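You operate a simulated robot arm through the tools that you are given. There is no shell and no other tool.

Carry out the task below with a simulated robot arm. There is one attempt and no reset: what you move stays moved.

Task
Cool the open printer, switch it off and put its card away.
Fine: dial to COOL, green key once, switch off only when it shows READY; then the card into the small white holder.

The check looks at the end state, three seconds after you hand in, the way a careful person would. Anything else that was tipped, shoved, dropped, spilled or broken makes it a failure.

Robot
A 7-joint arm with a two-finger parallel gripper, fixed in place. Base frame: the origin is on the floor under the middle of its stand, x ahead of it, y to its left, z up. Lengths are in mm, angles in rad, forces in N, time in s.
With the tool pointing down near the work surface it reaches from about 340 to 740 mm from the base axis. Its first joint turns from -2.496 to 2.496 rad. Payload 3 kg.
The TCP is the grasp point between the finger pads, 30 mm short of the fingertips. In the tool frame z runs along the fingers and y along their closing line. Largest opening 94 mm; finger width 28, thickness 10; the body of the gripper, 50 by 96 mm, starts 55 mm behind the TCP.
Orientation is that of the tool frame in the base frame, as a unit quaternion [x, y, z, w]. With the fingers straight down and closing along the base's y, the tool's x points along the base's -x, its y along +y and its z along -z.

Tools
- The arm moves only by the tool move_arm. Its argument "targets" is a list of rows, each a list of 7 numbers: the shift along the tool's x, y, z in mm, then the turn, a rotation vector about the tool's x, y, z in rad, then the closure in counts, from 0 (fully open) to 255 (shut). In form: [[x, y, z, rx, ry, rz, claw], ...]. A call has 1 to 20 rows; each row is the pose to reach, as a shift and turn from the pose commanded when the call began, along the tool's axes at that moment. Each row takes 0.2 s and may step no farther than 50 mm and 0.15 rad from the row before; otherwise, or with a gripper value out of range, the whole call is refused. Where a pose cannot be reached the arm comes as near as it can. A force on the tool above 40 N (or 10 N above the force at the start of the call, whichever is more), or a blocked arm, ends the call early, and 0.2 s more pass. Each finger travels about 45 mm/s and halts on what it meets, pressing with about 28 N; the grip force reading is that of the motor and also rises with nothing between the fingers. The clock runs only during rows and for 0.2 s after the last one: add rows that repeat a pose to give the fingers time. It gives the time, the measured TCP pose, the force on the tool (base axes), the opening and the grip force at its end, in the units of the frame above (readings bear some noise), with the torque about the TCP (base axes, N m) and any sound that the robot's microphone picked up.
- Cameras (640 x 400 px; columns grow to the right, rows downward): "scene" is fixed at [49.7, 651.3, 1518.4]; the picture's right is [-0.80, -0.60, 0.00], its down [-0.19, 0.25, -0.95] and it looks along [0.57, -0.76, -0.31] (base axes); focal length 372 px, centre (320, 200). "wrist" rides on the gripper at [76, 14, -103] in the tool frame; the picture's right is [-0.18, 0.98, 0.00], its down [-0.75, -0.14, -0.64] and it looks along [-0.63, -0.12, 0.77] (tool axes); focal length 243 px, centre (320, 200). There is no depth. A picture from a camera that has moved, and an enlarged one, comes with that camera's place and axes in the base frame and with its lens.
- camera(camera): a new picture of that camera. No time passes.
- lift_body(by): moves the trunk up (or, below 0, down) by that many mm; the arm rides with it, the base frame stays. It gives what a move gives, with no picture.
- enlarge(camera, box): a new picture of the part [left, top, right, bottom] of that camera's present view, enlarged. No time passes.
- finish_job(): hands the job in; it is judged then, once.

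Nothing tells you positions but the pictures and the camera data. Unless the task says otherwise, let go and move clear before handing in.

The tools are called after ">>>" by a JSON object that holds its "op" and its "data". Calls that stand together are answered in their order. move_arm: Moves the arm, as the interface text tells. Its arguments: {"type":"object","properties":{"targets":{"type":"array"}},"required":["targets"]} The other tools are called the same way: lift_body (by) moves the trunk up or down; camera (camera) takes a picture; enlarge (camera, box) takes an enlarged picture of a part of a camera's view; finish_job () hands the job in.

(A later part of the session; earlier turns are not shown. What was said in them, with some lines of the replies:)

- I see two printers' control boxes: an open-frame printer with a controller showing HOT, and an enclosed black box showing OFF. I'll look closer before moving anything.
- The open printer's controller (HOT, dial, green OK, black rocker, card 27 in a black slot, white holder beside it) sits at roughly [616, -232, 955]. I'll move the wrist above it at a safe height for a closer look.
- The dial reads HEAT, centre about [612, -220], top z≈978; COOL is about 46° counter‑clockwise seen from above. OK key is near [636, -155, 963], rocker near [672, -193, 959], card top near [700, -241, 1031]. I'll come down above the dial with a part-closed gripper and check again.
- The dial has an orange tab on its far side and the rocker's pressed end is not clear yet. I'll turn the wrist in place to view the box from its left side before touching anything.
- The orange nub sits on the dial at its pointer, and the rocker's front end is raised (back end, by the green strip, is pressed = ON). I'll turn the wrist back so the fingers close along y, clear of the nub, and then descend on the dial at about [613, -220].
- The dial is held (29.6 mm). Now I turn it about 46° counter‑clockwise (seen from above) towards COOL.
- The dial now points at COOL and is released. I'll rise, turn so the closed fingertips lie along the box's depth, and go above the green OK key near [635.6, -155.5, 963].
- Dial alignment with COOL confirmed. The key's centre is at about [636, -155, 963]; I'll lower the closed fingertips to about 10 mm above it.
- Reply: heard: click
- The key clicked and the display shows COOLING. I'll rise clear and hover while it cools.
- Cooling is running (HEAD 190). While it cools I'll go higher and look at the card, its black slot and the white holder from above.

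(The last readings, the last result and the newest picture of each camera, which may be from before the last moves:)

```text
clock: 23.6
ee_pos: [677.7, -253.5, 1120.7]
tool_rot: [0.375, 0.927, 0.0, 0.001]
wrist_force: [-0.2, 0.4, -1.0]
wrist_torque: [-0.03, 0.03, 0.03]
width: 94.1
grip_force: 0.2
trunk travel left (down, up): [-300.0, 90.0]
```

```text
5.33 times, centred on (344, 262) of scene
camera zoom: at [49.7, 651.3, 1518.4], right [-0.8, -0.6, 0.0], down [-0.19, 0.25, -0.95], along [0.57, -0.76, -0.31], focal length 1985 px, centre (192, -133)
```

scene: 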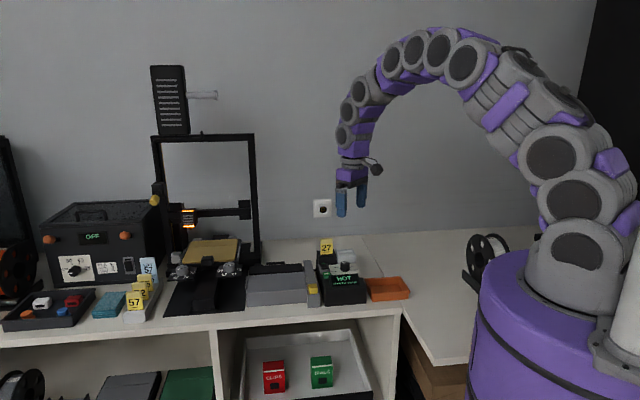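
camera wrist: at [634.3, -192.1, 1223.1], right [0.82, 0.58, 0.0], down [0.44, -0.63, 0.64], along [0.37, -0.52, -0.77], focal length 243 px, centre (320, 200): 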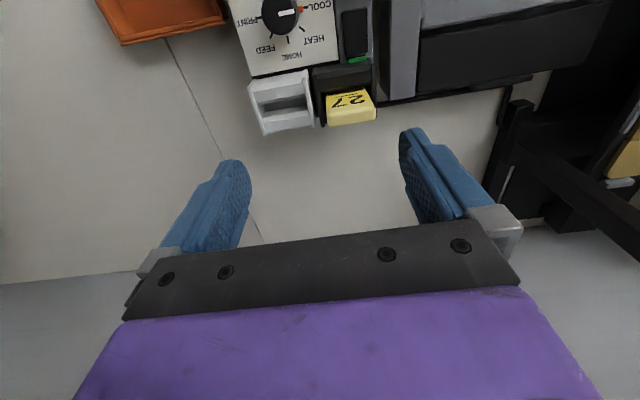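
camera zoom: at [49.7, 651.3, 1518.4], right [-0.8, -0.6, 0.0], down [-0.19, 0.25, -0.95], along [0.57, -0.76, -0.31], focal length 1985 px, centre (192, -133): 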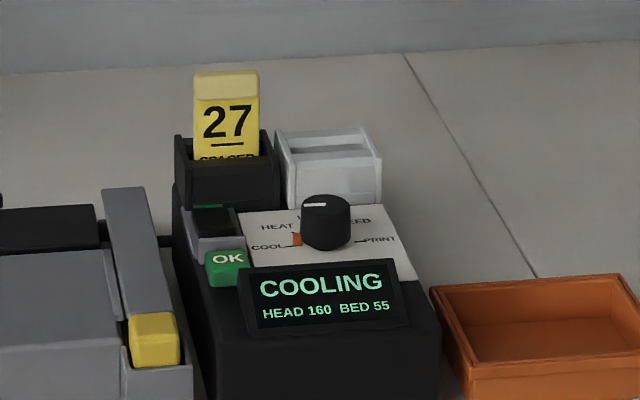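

>>> {"op": "enlarge", "data": {"camera": "wrist", "box": [240, 60, 336, 140]}}

>>> {"op": "enlarge", "data": {"camera": "wrist", "box": [304, 55, 400, 135]}}

>>> {"op": "enlarge", "data": {"camera": "scene", "box": [322, 234, 370, 266]}}

```text
5.00 times, centred on (288, 100) of wrist
camera zoom: at [634.3, -192.1, 1223.1], right [0.82, 0.58, 0.0], down [0.44, -0.63, 0.64], along [0.37, -0.52, -0.77], focal length 1213 px, centre (480, 700)
```

zoom: 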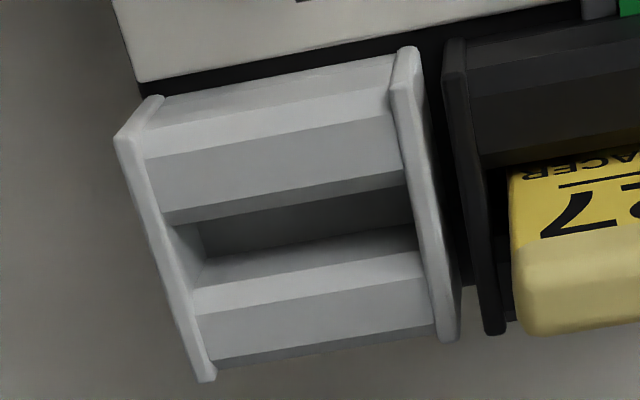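

```text
5.00 times, centred on (352, 95) of wrist
camera zoom: at [634.3, -192.1, 1223.1], right [0.82, 0.58, 0.0], down [0.44, -0.63, 0.64], along [0.37, -0.52, -0.77], focal length 1213 px, centre (160, 725)
```

zoom: 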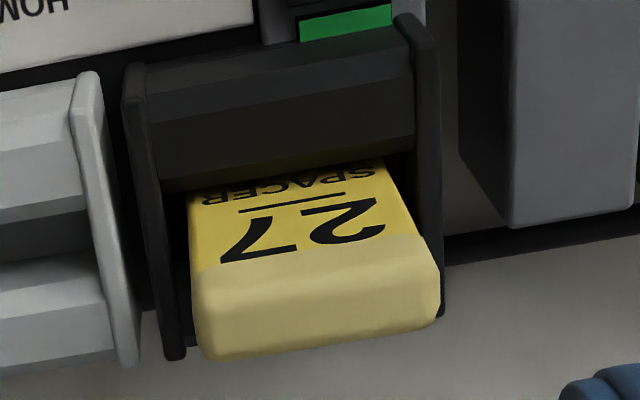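

```text
12.50 times, centred on (346, 250) of scene
camera zoom: at [49.7, 651.3, 1518.4], right [-0.8, -0.6, 0.0], down [-0.19, 0.25, -0.95], along [0.57, -0.76, -0.31], focal length 4653 px, centre (-5, -425)
```

zoom: 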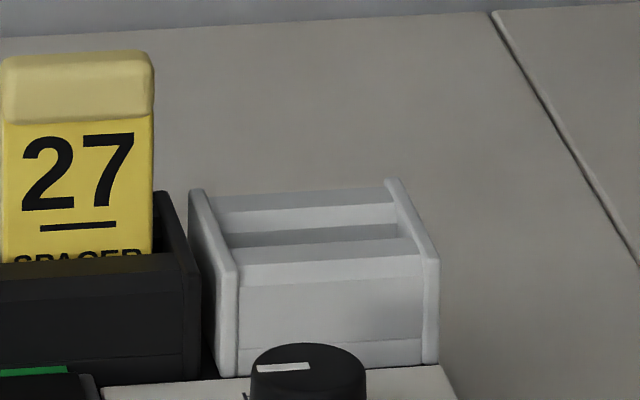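

The white holder's slot is centred about 64 mm to the right of the card at the same depth. I'll move above the rocker's raised front end (closed fingers, well clear of it) and wait there for READY.

>>> {"op": "move_arm", "data": {"targets": [[14, 10, 0, 0, 0, 0, 60], [28, 20, 0, 0, 0, 0, 120], [42, 31, 0, 0, 0, 0, 180], [55.8, 41.1, 0, 0, 0, 0, 255], [55.8, 41.1, 20, 0, 0, 0, 255], [55.8, 41.1, 40, 0, 0, 0, 255], [55.8, 41.1, 60, 0, 0, 0, 255], [55.8, 41.1, 65, 0, 0, 0, 255], [55.8, 41.1, 65, 0, 0, 0, 255], [55.8, 41.1, 65, 0, 0, 0, 255], [55.8, 41.1, 65, 0, 0, 0, 255], [55.8, 41.1, 65, 0, 0, 0, 255], [55.8, 41.1, 65, 0, 0, 0, 255], [55.8, 41.1, 65, 0, 0, 0, 255], [55.8, 41.1, 65, 0, 0, 0, 255]]}}

>>> {"op": "camera", "data": {"camera": "wrist"}}

>>> {"op": "enlarge", "data": {"camera": "scene", "box": [304, 225, 384, 300]}}

```text
clock: 26.8
ee_pos: [666.3, -188.0, 1056.4]
tool_rot: [0.375, 0.927, 0.001, 0.0]
wrist_force: [0.9, -0.5, -0.1]
wrist_torque: [-0.05, 0.02, -0.04]
width: 0.0
grip_force: 28.0
trunk travel left (down, up): [-300.0, 90.0]
```

```text
taken
camera wrist: at [623.0, -124.7, 1158.3], right [0.82, 0.58, 0.0], down [0.44, -0.63, 0.64], along [0.37, -0.52, -0.77], focal length 243 px, centre (320, 200)
```

wrist: 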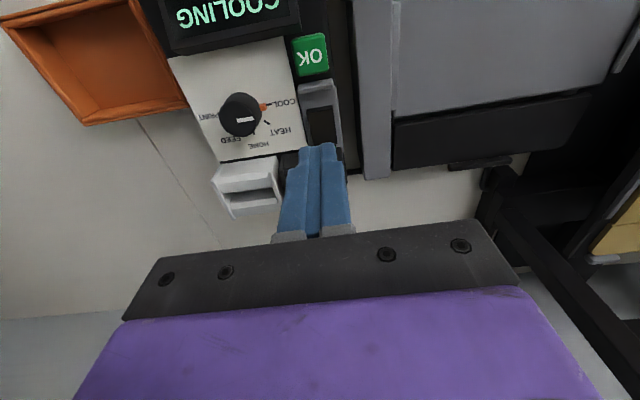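

```text
5.33 times, centred on (344, 262) of scene
camera zoom: at [49.7, 651.3, 1518.4], right [-0.8, -0.6, 0.0], down [-0.19, 0.25, -0.95], along [0.57, -0.76, -0.31], focal length 1985 px, centre (192, -133)
```

zoom: 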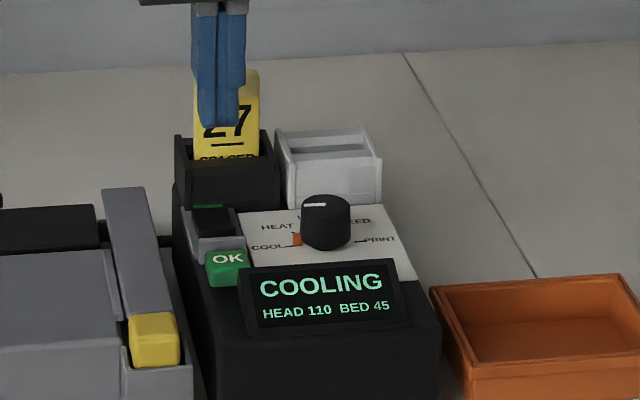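

>>> {"op": "enlarge", "data": {"camera": "wrist", "box": [272, 70, 368, 150]}}

>>> {"op": "move_arm", "data": {"targets": [[0, 0, 0, 0, 0, 0, 255], [0, 0, 0, 0, 0, 0, 255], [0, 0, 0, 0, 0, 0, 255], [0, 0, 0, 0, 0, 0, 255], [0, 0, 0, 0, 0, 0, 255], [0, 0, 0, 0, 0, 0, 255], [0, 0, 0, 0, 0, 0, 255], [0, 0, 0, 0, 0, 0, 255], [0, 0, 0, 0, 0, 0, 255], [0, 0, 0, 0, 0, 0, 255], [0, 0, 0, 0, 0, 0, 255], [0, 0, 0, 0, 0, 0, 255], [0, 0, 0, 0, 0, 0, 255], [0, 0, 0, 0, 0, 0, 255], [0, 0, 0, 0, 0, 0, 255], [0, 0, 0, 0, 0, 0, 255], [0, 0, 0, 0, 0, 0, 255], [0, 0, 0, 0, 0, 0, 255]]}}

>>> {"op": "enlarge", "data": {"camera": "scene", "box": [304, 225, 384, 300]}}

```text
5.00 times, centred on (320, 110) of wrist
camera zoom: at [623.0, -124.7, 1158.3], right [0.82, 0.58, 0.0], down [0.44, -0.63, 0.64], along [0.37, -0.52, -0.77], focal length 1213 px, centre (320, 650)
```

zoom: 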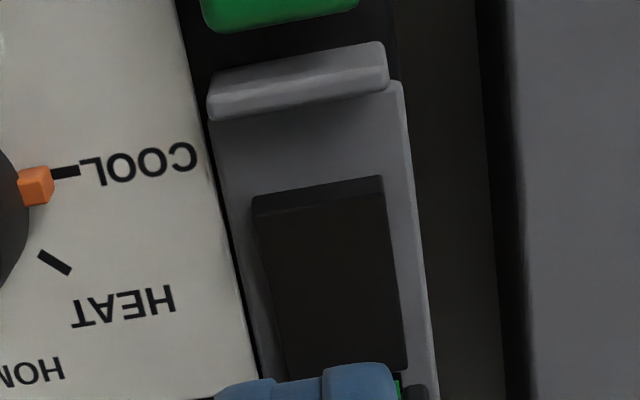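

```text
clock: 30.6
ee_pos: [665.5, -187.8, 1054.9]
tool_rot: [0.375, 0.927, 0.0, 0.0]
wrist_force: [0.9, 0.2, 0.1]
wrist_torque: [-0.03, -0.01, 0.02]
width: 0.1
grip_force: 27.7
trunk travel left (down, up): [-300.0, 90.0]
```

```text
5.33 times, centred on (344, 262) of scene
camera zoom: at [49.7, 651.3, 1518.4], right [-0.8, -0.6, 0.0], down [-0.19, 0.25, -0.95], along [0.57, -0.76, -0.31], focal length 1985 px, centre (192, -133)
```

zoom: 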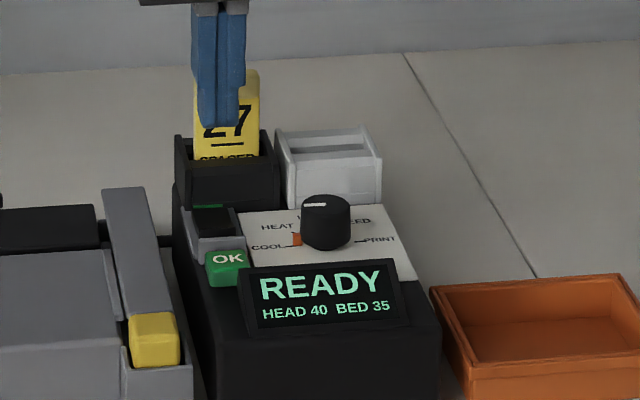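

READY (HEAD 40, BED 35) is showing, so it may be switched off now. I'll lower the fingertips to just above the rocker's raised front end and check alignment.

>>> {"op": "move_arm", "data": {"targets": [[0, 2, 20, 0, 0, 0, 255], [0, 2, 40, 0, 0, 0, 255], [0, 2, 52, 0, 0, 0, 255], [0, 2, 57, 0, 0, 0, 255], [0, 2, 57, 0, 0, 0, 255]]}}

>>> {"op": "enlarge", "data": {"camera": "scene", "box": [310, 245, 358, 285]}}

>>> {"op": "enlarge", "data": {"camera": "wrist", "box": [256, 90, 384, 190]}}

```text
clock: 31.8
ee_pos: [668.1, -185.1, 998.8]
tool_rot: [0.375, 0.927, 0.001, 0.0]
wrist_force: [0.0, -0.7, 0.0]
wrist_torque: [0.02, 0.0, 0.0]
width: 0.3
grip_force: 27.9
trunk travel left (down, up): [-300.0, 90.0]
```

```text
10.00 times, centred on (334, 265) of scene
camera zoom: at [49.7, 651.3, 1518.4], right [-0.8, -0.6, 0.0], down [-0.19, 0.25, -0.95], along [0.57, -0.76, -0.31], focal length 3722 px, centre (180, -450)
```

zoom: 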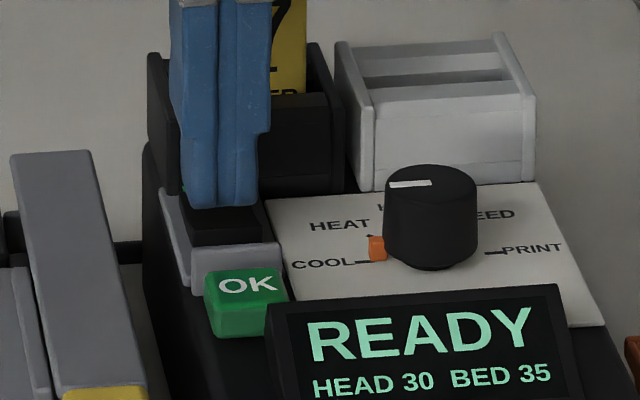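

```text
4.00 times, centred on (320, 140) of wrist
camera zoom: at [624.7, -122.6, 1101.4], right [0.82, 0.58, 0.0], down [0.44, -0.63, 0.64], along [0.37, -0.52, -0.77], focal length 970 px, centre (320, 440)
```

zoom: 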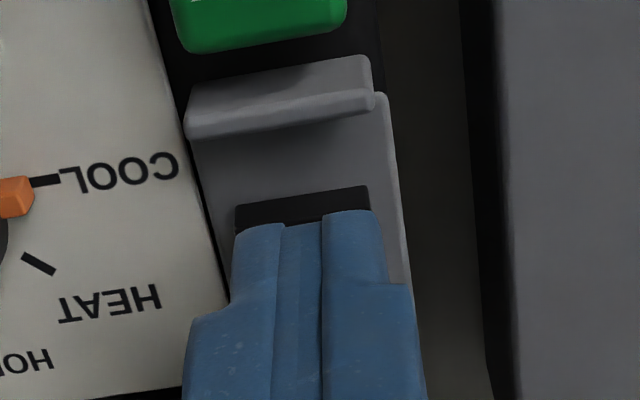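

>>> {"op": "move_arm", "data": {"targets": [[0, -1, 4, 0, 0, 0, 255], [0, -1, 6, 0, 0, 0, 255], [0, -1, 8, 0, 0, 0, 255], [0, -1, 9.5, 0, 0, 0, 255], [0, -1, 11, 0, 0, 0, 255], [0, -1, 12, 0, 0, 0, 255], [0, -1, 13, 0, 0, 0, 255]]}}

>>> {"op": "enlarge", "data": {"camera": "scene", "box": [310, 245, 358, 285]}}

```text
clock: 33.6
ee_pos: [667.0, -186.3, 990.3]
tool_rot: [0.376, 0.927, 0.0, 0.004]
wrist_force: [-12.8, 2.6, 19.7]
wrist_torque: [-0.09, 0.31, -0.13]
width: 0.1
grip_force: 28.1
trunk travel left (down, up): [-300.0, 90.0]
heard: click
stopped in row 7: the force on the tool passed its limit at 42 N (the readings are from after the stop); the commanded pose is now the measured one
```

```text
10.00 times, centred on (334, 265) of scene
camera zoom: at [49.7, 651.3, 1518.4], right [-0.8, -0.6, 0.0], down [-0.19, 0.25, -0.95], along [0.57, -0.76, -0.31], focal length 3722 px, centre (180, -450)
```

zoom: 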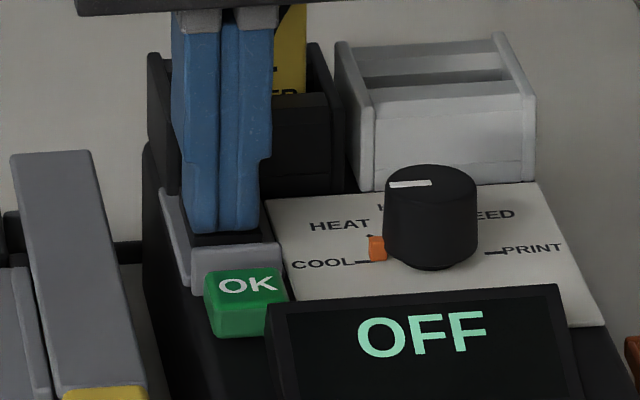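

The rocker clicked and the display now shows OFF. I'll rise straight up, turn the gripper so it closes across the card's thickness, and hover above the card.

>>> {"op": "move_arm", "data": {"targets": [[0, 0, -20, 0, 0, 0, 255], [0, 0, -45, 0, 0, 0, 255], [0, 0, -80, 0, 0, 0, 255], [0, 0, -112, 0, 0, 0, 255], [-5, -1, -112, 0, 0, -0.14, 255], [-10, -3, -112, 0, 0, -0.28, 255], [-15, -4, -112, 0, 0, -0.42, 255], [-20, -6, -112, 0, 0, -0.56, 255], [-26, -7, -112, 0, 0, -0.7, 255], [-32, -9, -112, 0, 0, -0.84, 255], [-38, -10, -112, 0, 0, -0.98, 255], [-44, -12, -112, 0, 0, -1.12, 220], [-50, -13, -112, 0, 0, -1.26, 180], [-55, -15, -112, 0, 0, -1.4, 140], [-59.7, -16.1, -112, 0, 0, -1.5, 110], [-59.7, -16.1, -112, 0, 0, -1.571, 92], [-59.7, -16.1, -112, 0, 0, -1.571, 92], [-59.7, -16.1, -112, 0, 0, -1.571, 92]]}}

>>> {"op": "camera", "data": {"camera": "wrist"}}

>>> {"op": "enlarge", "data": {"camera": "scene", "box": [300, 200, 396, 300]}}

```text
clock: 37.4
ee_pos: [700.7, -240.6, 1099.6]
tool_rot: [-0.39, 0.921, -0.002, 0.003]
wrist_force: [0.9, 0.0, 0.1]
wrist_torque: [0.02, 0.0, 0.03]
width: 60.2
grip_force: 0.0
trunk travel left (down, up): [-300.0, 90.0]
```

```text
taken
camera wrist: at [637.8, -285.3, 1202.2], right [-0.58, 0.82, 0.0], down [0.62, 0.44, 0.65], along [0.53, 0.37, -0.76], focal length 243 px, centre (320, 200)
```

wrist: 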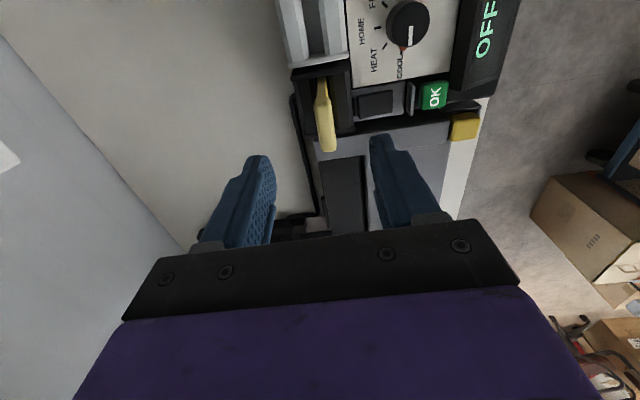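

```text
4.00 times, centred on (348, 250) of scene
camera zoom: at [49.7, 651.3, 1518.4], right [-0.8, -0.6, 0.0], down [-0.19, 0.25, -0.95], along [0.57, -0.76, -0.31], focal length 1489 px, centre (208, 0)
```

zoom: 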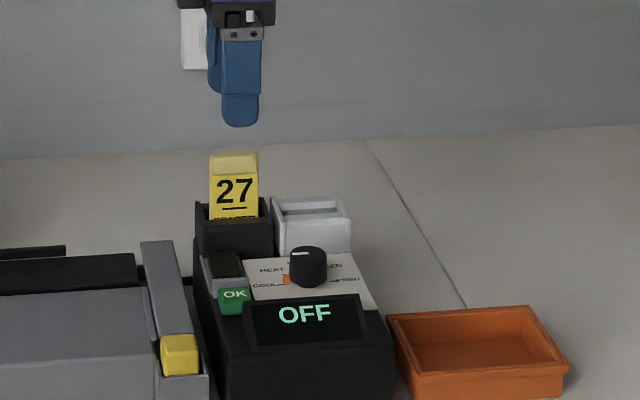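

>>> {"op": "enlarge", "data": {"camera": "wrist", "box": [270, 50, 390, 160]}}

>>> {"op": "enlarge", "data": {"camera": "wrist", "box": [264, 0, 360, 80]}}

```text
3.64 times, centred on (330, 105) of wrist
camera zoom: at [637.8, -285.3, 1202.2], right [-0.58, 0.82, 0.0], down [0.62, 0.44, 0.65], along [0.53, 0.37, -0.76], focal length 882 px, centre (284, 546)
```

zoom: 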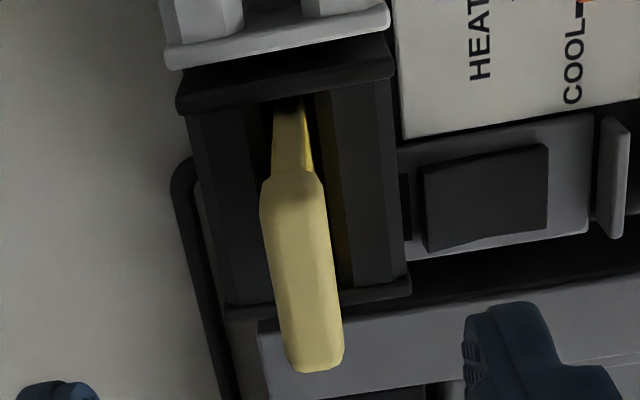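

```text
5.00 times, centred on (312, 40) of wrist
camera zoom: at [637.8, -285.3, 1202.2], right [-0.58, 0.82, 0.0], down [0.62, 0.44, 0.65], along [0.53, 0.37, -0.76], focal length 1213 px, centre (360, 1000)
```

zoom: 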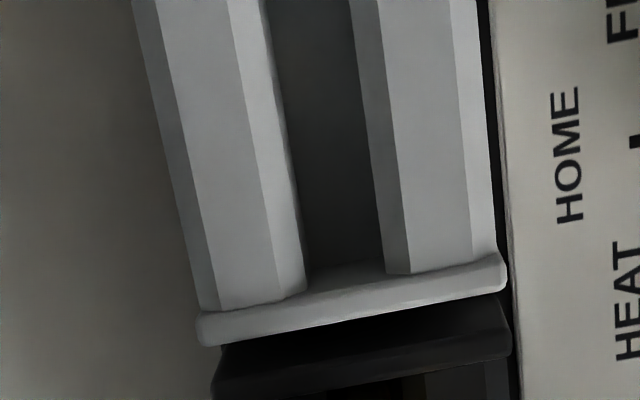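

The card's cap is centred near [698, -238.5], z 1015–1031, and the white slot lies parallel, 64 mm to its right. I'll correct the small tilt/yaw, centre over the card and lower partway.

>>> {"op": "move_arm", "data": {"targets": [[0.3, 1.8, 0, -0.003, 0.002, 0.009, 92], [0.7, 3.6, 0, -0.006, 0.004, 0.0175, 92], [0.7, 3.6, 20, -0.006, 0.004, 0.0175, 92], [0.7, 3.6, 40, -0.006, 0.004, 0.0175, 92], [0.7, 3.6, 55, -0.006, 0.004, 0.0175, 92], [0.7, 3.6, 55, -0.006, 0.004, 0.0175, 92], [0.7, 3.6, 55, -0.006, 0.004, 0.0175, 92]]}}

>>> {"op": "camera", "data": {"camera": "wrist"}}

>>> {"op": "enlarge", "data": {"camera": "wrist", "box": [240, 60, 400, 200]}}

>>> {"op": "enlarge", "data": {"camera": "scene", "box": [304, 200, 384, 280]}}

```text
clock: 39.0
ee_pos: [697.3, -237.5, 1044.7]
tool_rot: [-0.382, 0.924, 0.001, 0.0]
wrist_force: [0.4, 0.1, -0.2]
wrist_torque: [0.05, -0.02, -0.01]
width: 60.1
grip_force: 0.1
trunk travel left (down, up): [-300.0, 90.0]
```

```text
taken
camera wrist: at [635.2, -282.3, 1147.5], right [-0.56, 0.83, 0.0], down [0.63, 0.43, 0.64], along [0.53, 0.36, -0.77], focal length 243 px, centre (320, 200)
```

wrist: 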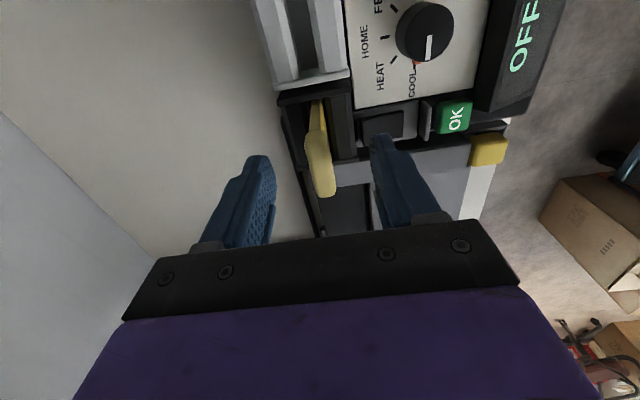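

```text
2.86 times, centred on (320, 130) of wrist
camera zoom: at [635.2, -282.3, 1147.5], right [-0.56, 0.83, 0.0], down [0.63, 0.43, 0.64], along [0.53, 0.36, -0.77], focal length 693 px, centre (320, 400)
```

zoom: 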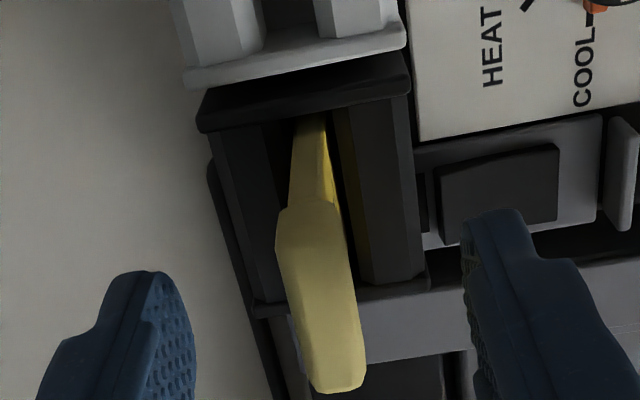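

```text
5.00 times, centred on (344, 240) of scene
camera zoom: at [49.7, 651.3, 1518.4], right [-0.8, -0.6, 0.0], down [-0.19, 0.25, -0.95], along [0.57, -0.76, -0.31], focal length 1861 px, centre (200, 0)
```

zoom: 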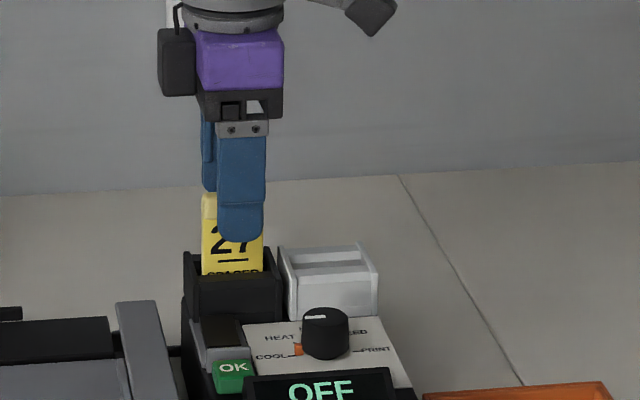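

>>> {"op": "move_arm", "data": {"targets": [[2, 0.8, 8, 0, 0, 0.012, 92], [2, 0.8, 16, 0, 0, 0.012, 92], [2, 0.8, 24.5, 0, 0, 0.012, 92], [2, 0.8, 24.5, 0, 0, 0.012, 92]]}}

>>> {"op": "enlarge", "data": {"camera": "wrist", "box": [240, 80, 400, 220]}}

>>> {"op": "enlarge", "data": {"camera": "scene", "box": [310, 220, 366, 265]}}

```text
clock: 40.0
ee_pos: [694.5, -237.9, 1020.7]
tool_rot: [-0.376, 0.926, -0.001, 0.0]
wrist_force: [-0.1, 0.0, -0.5]
wrist_torque: [-0.03, -0.01, -0.03]
width: 59.8
grip_force: 0.1
trunk travel left (down, up): [-300.0, 90.0]
```

```text
2.86 times, centred on (320, 150) of wrist
camera zoom: at [632.3, -282.3, 1123.4], right [-0.55, 0.83, 0.0], down [0.64, 0.42, 0.64], along [0.53, 0.36, -0.77], focal length 693 px, centre (320, 343)
```

zoom: 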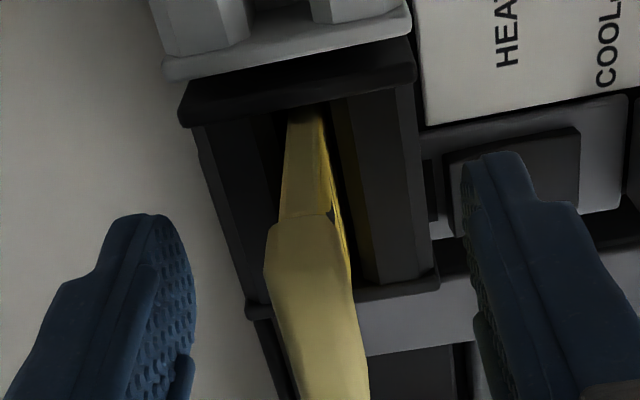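

```text
8.89 times, centred on (338, 242) of scene
camera zoom: at [49.7, 651.3, 1518.4], right [-0.8, -0.6, 0.0], down [-0.19, 0.25, -0.95], along [0.57, -0.76, -0.31], focal length 3309 px, centre (160, -178)
```

zoom: 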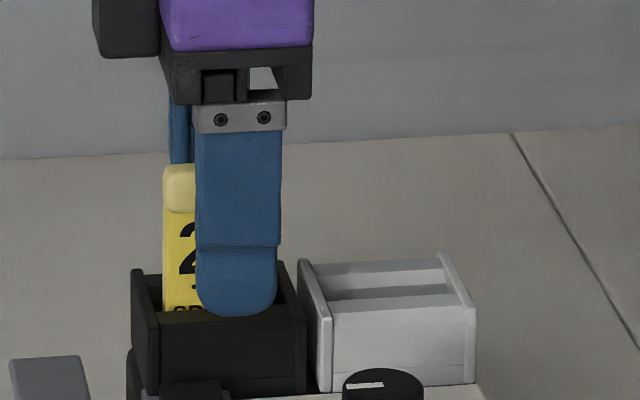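

Fingers straddle the card's cap, tips above the slot rim. Closing on it now.

>>> {"op": "move_arm", "data": {"targets": [[0, 0, 0, 0, 0, 0, 130], [0, 0, 0, 0, 0, 0, 165], [0, 0, 0, 0, 0, 0, 200], [0, 0, 0, 0, 0, 0, 230], [0, 0, 0, 0, 0, 0, 255], [0, 0, 0, 0, 0, 0, 255], [0, 0, 0, 0, 0, 0, 255]]}}

>>> {"op": "enlarge", "data": {"camera": "wrist", "box": [240, 80, 400, 220]}}

>>> {"op": "enlarge", "data": {"camera": "scene", "box": [310, 220, 366, 265]}}

```text
clock: 41.6
ee_pos: [695.2, -239.2, 1020.3]
tool_rot: [-0.377, 0.926, 0.0, 0.0]
wrist_force: [-0.2, 0.0, -0.1]
wrist_torque: [0.02, -0.01, 0.01]
width: 16.3
grip_force: 28.2
trunk travel left (down, up): [-300.0, 90.0]
```

```text
2.86 times, centred on (320, 150) of wrist
camera zoom: at [632.4, -282.2, 1123.1], right [-0.55, 0.83, 0.0], down [0.64, 0.42, 0.64], along [0.53, 0.36, -0.77], focal length 693 px, centre (320, 343)
```

zoom: 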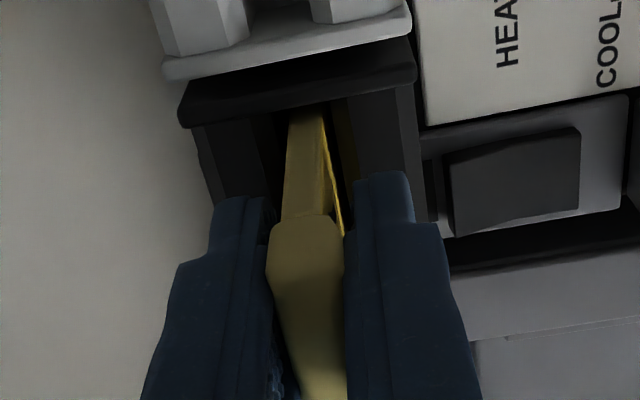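

```text
8.89 times, centred on (338, 242) of scene
camera zoom: at [49.7, 651.3, 1518.4], right [-0.8, -0.6, 0.0], down [-0.19, 0.25, -0.95], along [0.57, -0.76, -0.31], focal length 3309 px, centre (160, -178)
```

zoom: 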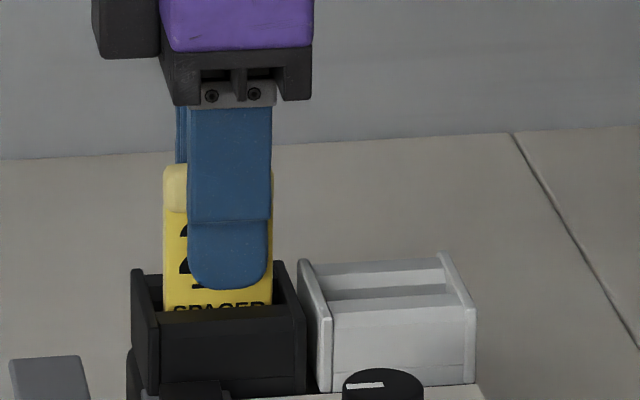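

>>> {"op": "move_arm", "data": {"targets": [[0, 0, -4, 0, 0, 0, 255], [0, 0, -8, 0, 0, 0, 255], [0, 0, -14, 0, 0, 0, 255], [0, 0, -22, 0, 0, 0, 255], [0, 0, -32, 0, 0, 0, 255], [0, 0, -42, 0, 0, 0, 255], [0, 0, -52, 0, 0, 0, 255], [0, 0, -62, 0, 0, 0, 255], [0, 0, -72, 0, 0, 0, 255], [0, 0, -72, 0, 0, 0, 255]]}}

>>> {"op": "enlarge", "data": {"camera": "wrist", "box": [220, 40, 420, 220]}}

>>> {"op": "enlarge", "data": {"camera": "scene", "box": [304, 200, 384, 270]}}

```text
clock: 43.8
ee_pos: [694.4, -239.4, 1092.7]
tool_rot: [-0.376, 0.927, 0.001, 0.0]
wrist_force: [-0.1, -0.4, 0.4]
wrist_torque: [-0.01, 0.01, 0.0]
width: 16.2
grip_force: 28.2
trunk travel left (down, up): [-300.0, 90.0]
```

```text
2.22 times, centred on (320, 130) of wrist
camera zoom: at [632.5, -282.3, 1195.0], right [-0.55, 0.83, 0.0], down [0.64, 0.42, 0.64], along [0.53, 0.36, -0.77], focal length 539 px, centre (320, 356)
```

zoom: 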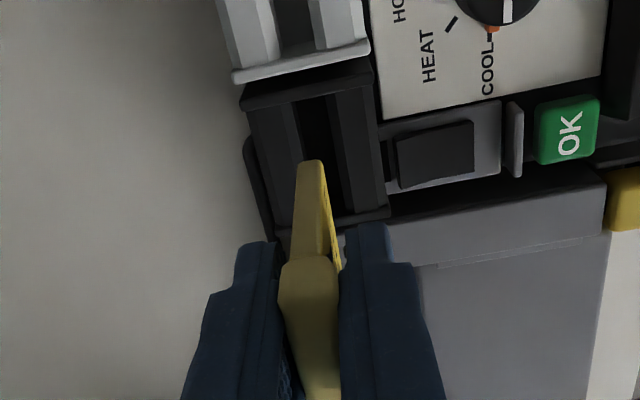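

```text
5.71 times, centred on (344, 235) of scene
camera zoom: at [49.7, 651.3, 1518.4], right [-0.8, -0.6, 0.0], down [-0.19, 0.25, -0.95], along [0.57, -0.76, -0.31], focal length 2127 px, centre (183, 0)
```

zoom: 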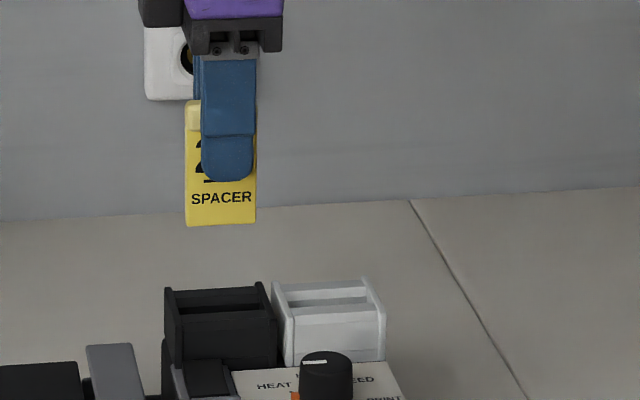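

The card is out and hangs straight. I'll carry it 64 mm across to above the white holder at this height and check alignment.

>>> {"op": "move_arm", "data": {"targets": [[10, 0, 0, 0, 0, 0, 255], [22, -0.3, 0, 0, 0, 0, 255], [34, -0.5, 0, 0, 0, 0, 255], [46, -0.7, 0, 0, 0, 0, 255], [56, -0.9, 0, 0, 0, 0, 255], [63.6, -1, 0, 0, 0, 0, 255], [63.6, -1, 0, 0, 0, 0, 255], [63.6, -1, 0, 0, 0, 0, 255]]}}

>>> {"op": "camera", "data": {"camera": "wrist"}}

>>> {"op": "enlarge", "data": {"camera": "wrist", "box": [240, 50, 400, 190]}}

>>> {"op": "enlarge", "data": {"camera": "scene", "box": [314, 200, 394, 270]}}

```text
clock: 45.6
ee_pos: [650.5, -283.8, 1093.5]
tool_rot: [-0.376, 0.926, 0.0, 0.0]
wrist_force: [-0.7, -0.7, 0.6]
wrist_torque: [0.01, 0.03, -0.02]
width: 16.3
grip_force: 28.1
trunk travel left (down, up): [-300.0, 90.0]
```

```text
taken
camera wrist: at [587.4, -327.4, 1195.1], right [-0.55, 0.83, 0.0], down [0.64, 0.42, 0.64], along [0.53, 0.36, -0.77], focal length 243 px, centre (320, 200)
```

wrist: 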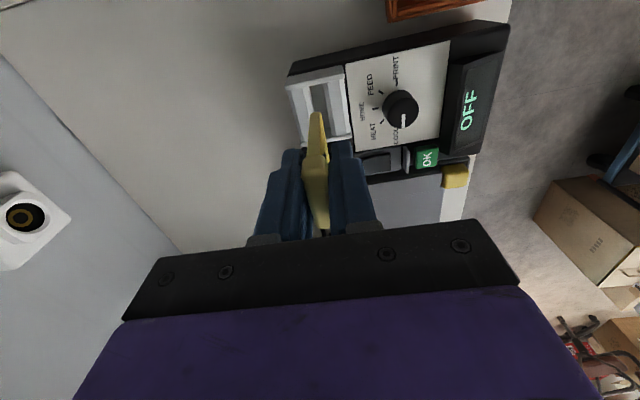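

```text
2.86 times, centred on (320, 120) of wrist
camera zoom: at [587.4, -327.4, 1195.1], right [-0.55, 0.83, 0.0], down [0.64, 0.42, 0.64], along [0.53, 0.36, -0.77], focal length 693 px, centre (320, 429)
```

zoom: 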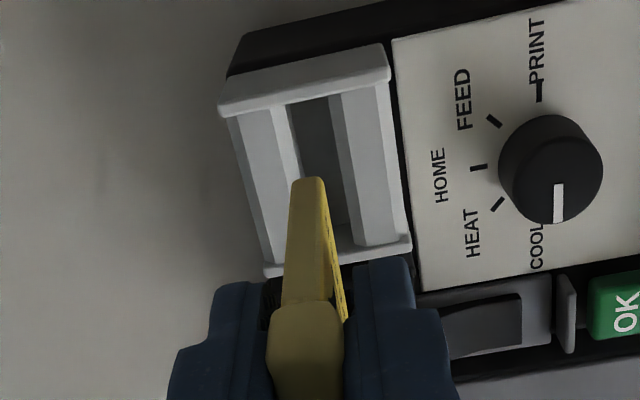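

```text
5.71 times, centred on (354, 235) of scene
camera zoom: at [49.7, 651.3, 1518.4], right [-0.8, -0.6, 0.0], down [-0.19, 0.25, -0.95], along [0.57, -0.76, -0.31], focal length 2127 px, centre (126, 0)
```

zoom: 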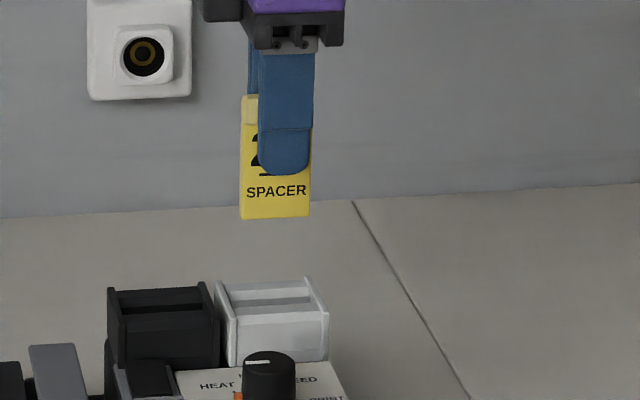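

Card and slot line up to well under a millimetre in depth; only a 2 mm sideways shift is needed. Lowering now, slowly once it enters the slot.

>>> {"op": "move_arm", "data": {"targets": [[-1, 0, 8, 0, 0, 0, 255], [-1.9, 0, 18, 0, 0, 0, 255], [-1.9, 0, 28, 0, 0, 0, 255], [-1.9, 0, 38, 0, 0, 0, 255], [-1.9, 0, 44, 0, 0, 0, 255], [-1.9, 0, 44, 0, 0, 0, 255]]}}

>>> {"op": "enlarge", "data": {"camera": "wrist", "box": [240, 50, 400, 190]}}

>>> {"op": "enlarge", "data": {"camera": "scene", "box": [324, 220, 380, 270]}}

```text
clock: 47.0
ee_pos: [652.2, -283.3, 1047.1]
tool_rot: [-0.376, 0.927, 0.0, 0.0]
wrist_force: [0.6, -1.4, -0.5]
wrist_torque: [-0.02, -0.02, -0.02]
width: 16.2
grip_force: 27.9
trunk travel left (down, up): [-300.0, 90.0]
```

```text
2.86 times, centred on (320, 120) of wrist
camera zoom: at [589.4, -325.6, 1150.8], right [-0.55, 0.83, 0.0], down [0.64, 0.42, 0.64], along [0.53, 0.36, -0.77], focal length 693 px, centre (320, 429)
```

zoom: 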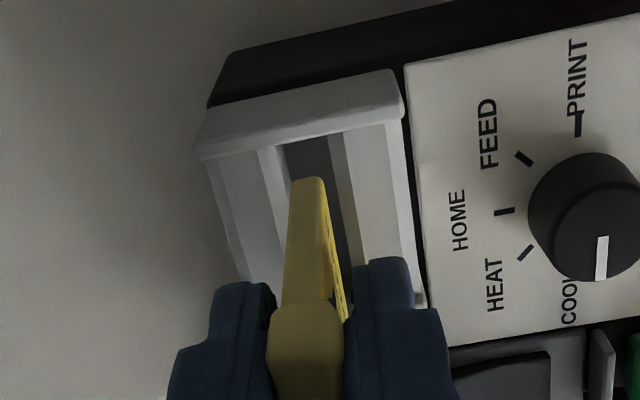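

```text
8.00 times, centred on (352, 245) of scene
camera zoom: at [49.7, 651.3, 1518.4], right [-0.8, -0.6, 0.0], down [-0.19, 0.25, -0.95], along [0.57, -0.76, -0.31], focal length 2978 px, centre (64, -160)
```

zoom: 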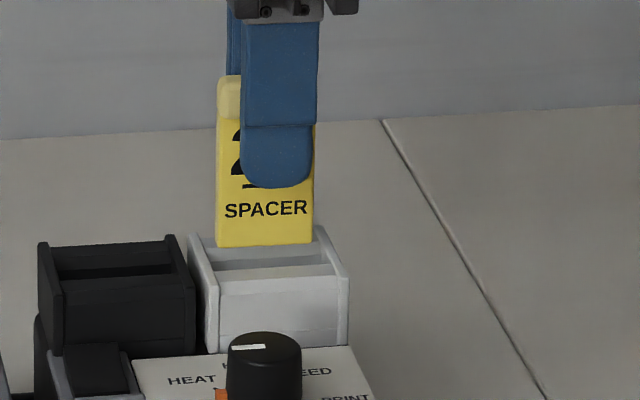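

>>> {"op": "move_arm", "data": {"targets": [[0, 0, 3, 0, 0, 0, 255], [0, 0, 6, 0, 0, 0, 255], [0, 0, 9, 0, 0, 0, 255], [0, 0, 12, 0, 0, 0, 255], [0, 0, 15, 0, 0, 0, 255], [0, 0, 18, 0, 0, 0, 255], [0, 0, 21, 0, 0, 0, 255], [0, 0, 23, 0, 0, 0, 255], [0, 0, 25, 0, 0, 0, 255], [0, 0, 26, 0, 0, 0, 255], [0, 0, 26, 0, 0, 0, 255]]}}

>>> {"op": "enlarge", "data": {"camera": "wrist", "box": [240, 50, 400, 190]}}

>>> {"op": "enlarge", "data": {"camera": "scene", "box": [324, 220, 380, 270]}}

```text
clock: 49.4
ee_pos: [651.3, -283.2, 1021.9]
tool_rot: [-0.377, 0.926, 0.0, 0.0]
wrist_force: [-0.2, 0.6, -0.5]
wrist_torque: [0.0, 0.01, -0.01]
width: 16.5
grip_force: 28.1
trunk travel left (down, up): [-300.0, 90.0]
```

```text
2.86 times, centred on (320, 120) of wrist
camera zoom: at [588.9, -326.2, 1125.0], right [-0.55, 0.83, 0.0], down [0.64, 0.42, 0.64], along [0.53, 0.36, -0.77], focal length 693 px, centre (320, 429)
```

zoom: 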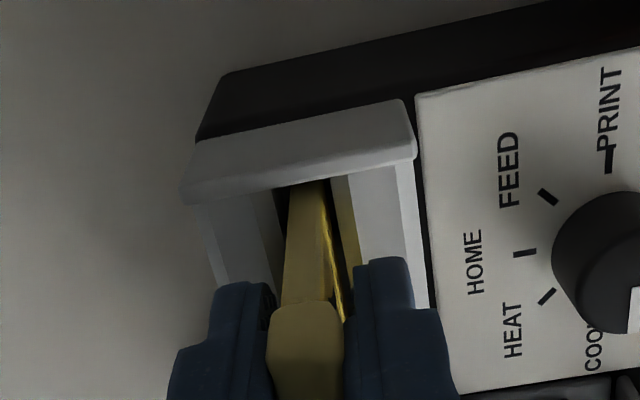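

```text
8.00 times, centred on (352, 245) of scene
camera zoom: at [49.7, 651.3, 1518.4], right [-0.8, -0.6, 0.0], down [-0.19, 0.25, -0.95], along [0.57, -0.76, -0.31], focal length 2978 px, centre (64, -160)
```

zoom: 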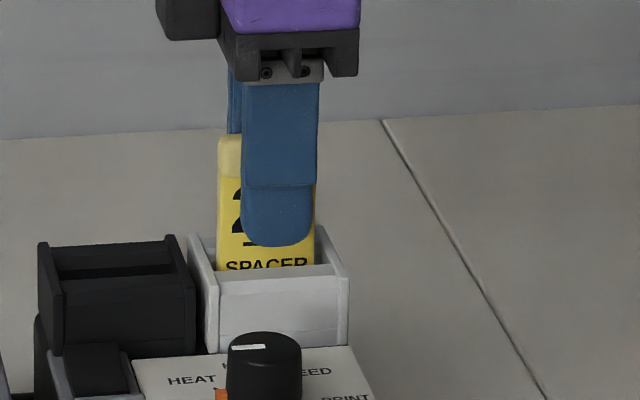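

>>> {"op": "move_arm", "data": {"targets": [[0, 0, 0.7, 0, 0, 0, 255], [0, 0, 1.4, 0, 0, 0, 255], [0, 0, 1.4, 0, 0, 0, 255]]}}

>>> {"op": "enlarge", "data": {"camera": "scene", "box": [324, 230, 372, 265]}}

```text
clock: 50.2
ee_pos: [651.6, -283.2, 1020.9]
tool_rot: [-0.376, 0.927, 0.0, 0.0]
wrist_force: [0.0, 0.1, -0.9]
wrist_torque: [0.03, 0.04, -0.03]
width: 16.2
grip_force: 28.0
trunk travel left (down, up): [-300.0, 90.0]
```

```text
11.43 times, centred on (348, 248) of scene
camera zoom: at [49.7, 651.3, 1518.4], right [-0.8, -0.6, 0.0], down [-0.19, 0.25, -0.95], along [0.57, -0.76, -0.31], focal length 4254 px, centre (0, -343)
```

zoom: 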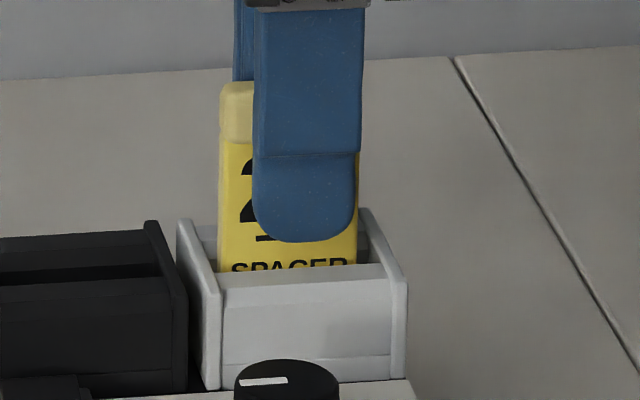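

>>> {"op": "move_arm", "data": {"targets": [[0, 0, 0.5, 0, 0, 0, 255], [0, 0, 1, 0, 0, 0, 255], [0, 0, 1.5, 0, 0, 0, 255]]}}

```text
clock: 51.0
ee_pos: [653.5, -282.0, 1020.8]
tool_rot: [-0.376, 0.926, -0.001, 0.0]
wrist_force: [0.2, -0.2, 3.6]
wrist_torque: [-0.02, -0.01, 0.0]
width: 16.3
grip_force: 27.9
trunk travel left (down, up): [-300.0, 90.0]
```

A light upward force (3.6 N) says the card has reached the slot's floor. Releasing gently, then rising straight up.

>>> {"op": "move_arm", "data": {"targets": [[0, 0, 0, 0, 0, 0, 205], [0, 0, 0, 0, 0, 0, 190], [0, 0, 0, 0, 0, 0, 160], [0, 0, 0, 0, 0, 0, 120], [0, 0, 0, 0, 0, 0, 92], [0, 0, 0, 0, 0, 0, 92]]}}

>>> {"op": "enlarge", "data": {"camera": "wrist", "box": [240, 50, 400, 190]}}

>>> {"op": "enlarge", "data": {"camera": "scene", "box": [324, 230, 372, 265]}}

```text
clock: 52.4
ee_pos: [651.7, -283.7, 1020.7]
tool_rot: [-0.375, 0.927, 0.0, -0.001]
wrist_force: [0.2, 0.3, -0.1]
wrist_torque: [0.02, 0.01, -0.02]
width: 60.1
grip_force: 0.1
trunk travel left (down, up): [-300.0, 90.0]
```

```text
2.86 times, centred on (320, 120) of wrist
camera zoom: at [589.2, -325.9, 1122.3], right [-0.55, 0.83, 0.0], down [0.64, 0.42, 0.64], along [0.53, 0.36, -0.77], focal length 693 px, centre (320, 429)
```

zoom: 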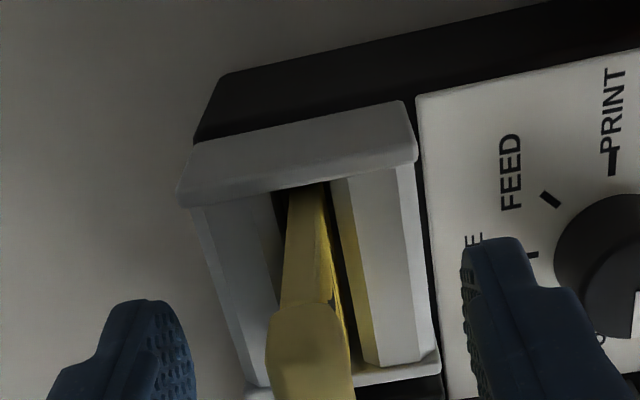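

```text
11.43 times, centred on (348, 248) of scene
camera zoom: at [49.7, 651.3, 1518.4], right [-0.8, -0.6, 0.0], down [-0.19, 0.25, -0.95], along [0.57, -0.76, -0.31], focal length 4254 px, centre (0, -343)
```

zoom: 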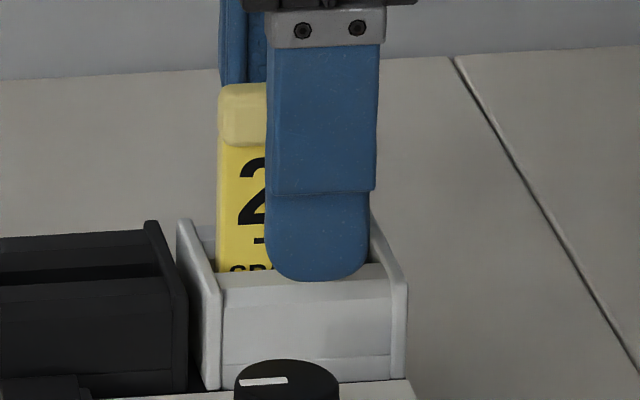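

>>> {"op": "move_arm", "data": {"targets": [[0, 0, -10, 0, 0, 0, 92], [0, 0, -25, 0, 0, 0, 92], [0, 0, -50, 0, 0, 0, 92], [0, 0, -80, 0, 0, 0, 92], [0, 0, -115, 0, 0, 0, 92], [0, 0, -150, 0, 0, 0, 92], [0, 0, -180, 0, 0, 0, 92], [0, 0, -180, 0, 0, 0, 92]]}}

>>> {"op": "camera", "data": {"camera": "wrist"}}

>>> {"op": "camera", "data": {"camera": "scene"}}

>>> {"op": "enlarge", "data": {"camera": "scene", "box": [304, 220, 400, 310]}}

```text
clock: 54.2
ee_pos: [653.1, -282.4, 1200.4]
tool_rot: [-0.376, 0.927, 0.0, 0.0]
wrist_force: [-0.1, -0.7, 0.7]
wrist_torque: [-0.01, 0.01, 0.01]
width: 60.0
grip_force: 0.0
trunk travel left (down, up): [-300.0, 90.0]
```

```text
taken
camera wrist: at [589.8, -325.9, 1302.4], right [-0.55, 0.83, 0.0], down [0.64, 0.42, 0.64], along [0.53, 0.36, -0.77], focal length 243 px, centre (320, 200)
```

wrist: 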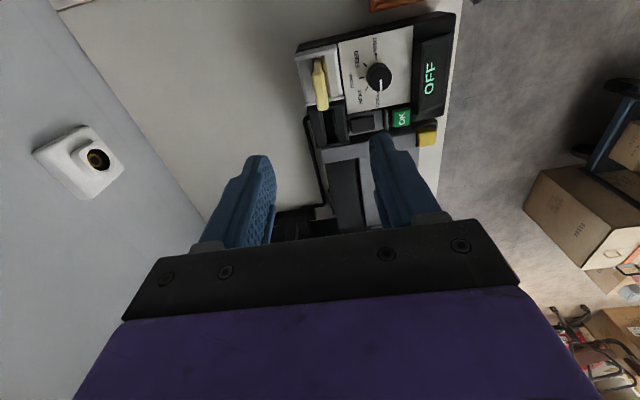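

```text
taken
```

scene: 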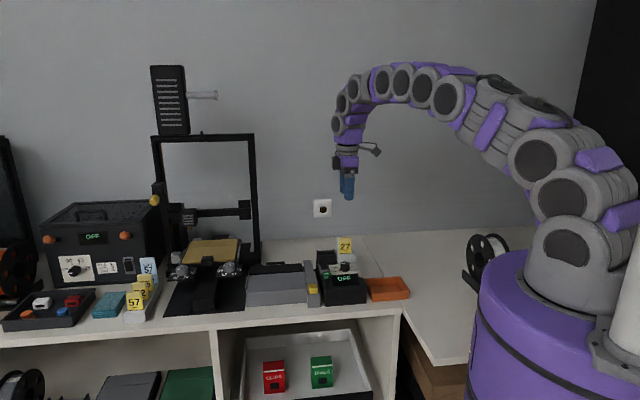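

```text
4.44 times, centred on (352, 265) of scene
camera zoom: at [49.7, 651.3, 1518.4], right [-0.8, -0.6, 0.0], down [-0.19, 0.25, -0.95], along [0.57, -0.76, -0.31], focal length 1654 px, centre (178, -89)
```

zoom: 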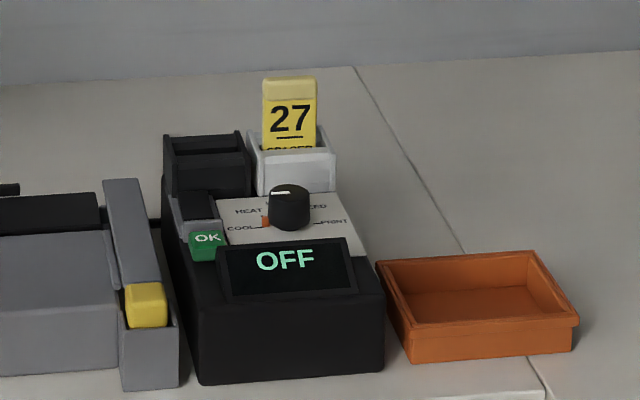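

>>> {"op": "enlarge", "data": {"camera": "scene", "box": [313, 235, 361, 280]}}

>>> {"op": "enlarge", "data": {"camera": "wrist", "box": [280, 10, 460, 150]}}

>>> {"op": "enlarge", "data": {"camera": "scene", "box": [0, 190, 320, 390]}}

```text
8.89 times, centred on (337, 258) of scene
camera zoom: at [49.7, 651.3, 1518.4], right [-0.8, -0.6, 0.0], down [-0.19, 0.25, -0.95], along [0.57, -0.76, -0.31], focal length 3309 px, centre (169, -311)
```

zoom: 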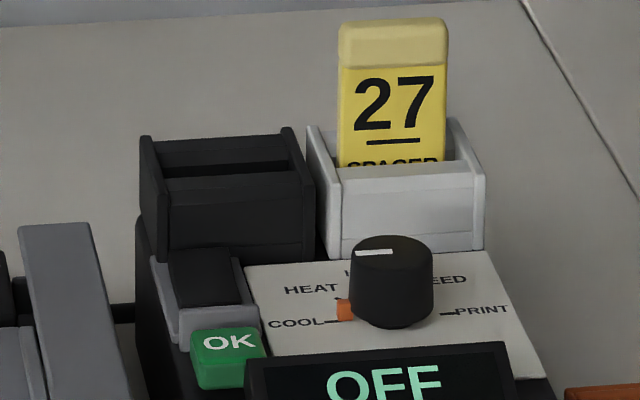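

```text
2.86 times, centred on (370, 80) of wrist
camera zoom: at [589.8, -325.9, 1302.4], right [-0.55, 0.83, 0.0], down [0.64, 0.42, 0.64], along [0.53, 0.36, -0.77], focal length 693 px, centre (177, 543)
```

zoom: 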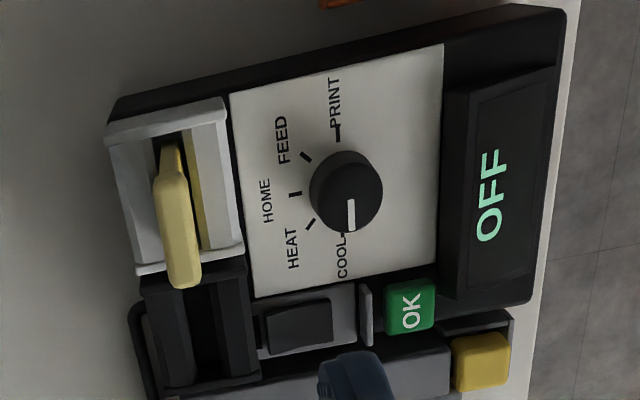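

```text
2.00 times, centred on (160, 290) of scene
camera zoom: at [49.7, 651.3, 1518.4], right [-0.8, -0.6, 0.0], down [-0.19, 0.25, -0.95], along [0.57, -0.76, -0.31], focal length 744 px, centre (640, 20)
```

zoom: 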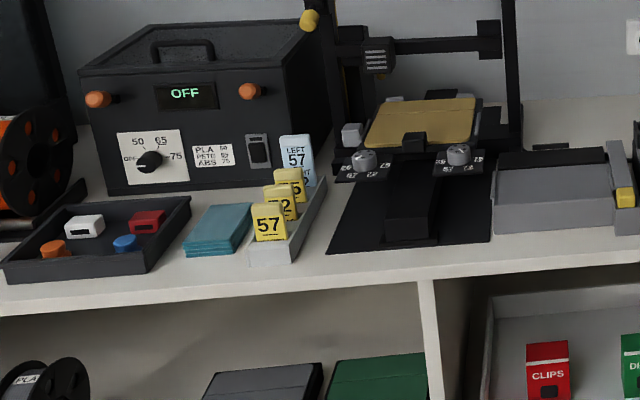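

The dial is on COOL, the printer went READY before I switched it off and now shows OFF, and card 27 stands in the white holder. Nothing else looks moved and the arm is clear, so I'm handing in.

>>> {"op": "finish_job", "data": {}}

```text
The job is handed in.
```

The open printer has been cooled and switched off, and its card is in the small white holder.

- **Cooling:** I turned the dial from HEAT to COOL and pressed the green key once. The display went to COOLING.
- **Switching off:** I pressed the rocker only after the display showed READY, at head 40 and bed 35. It now shows OFF and the print head's lamp is dark.
- **Card:** Card 27 stands upright in the white holder, about as deep as it sat in the black slot.

I let go of the card and raised the arm clear before handing in. In the last pictures nothing else on the bench looked moved.
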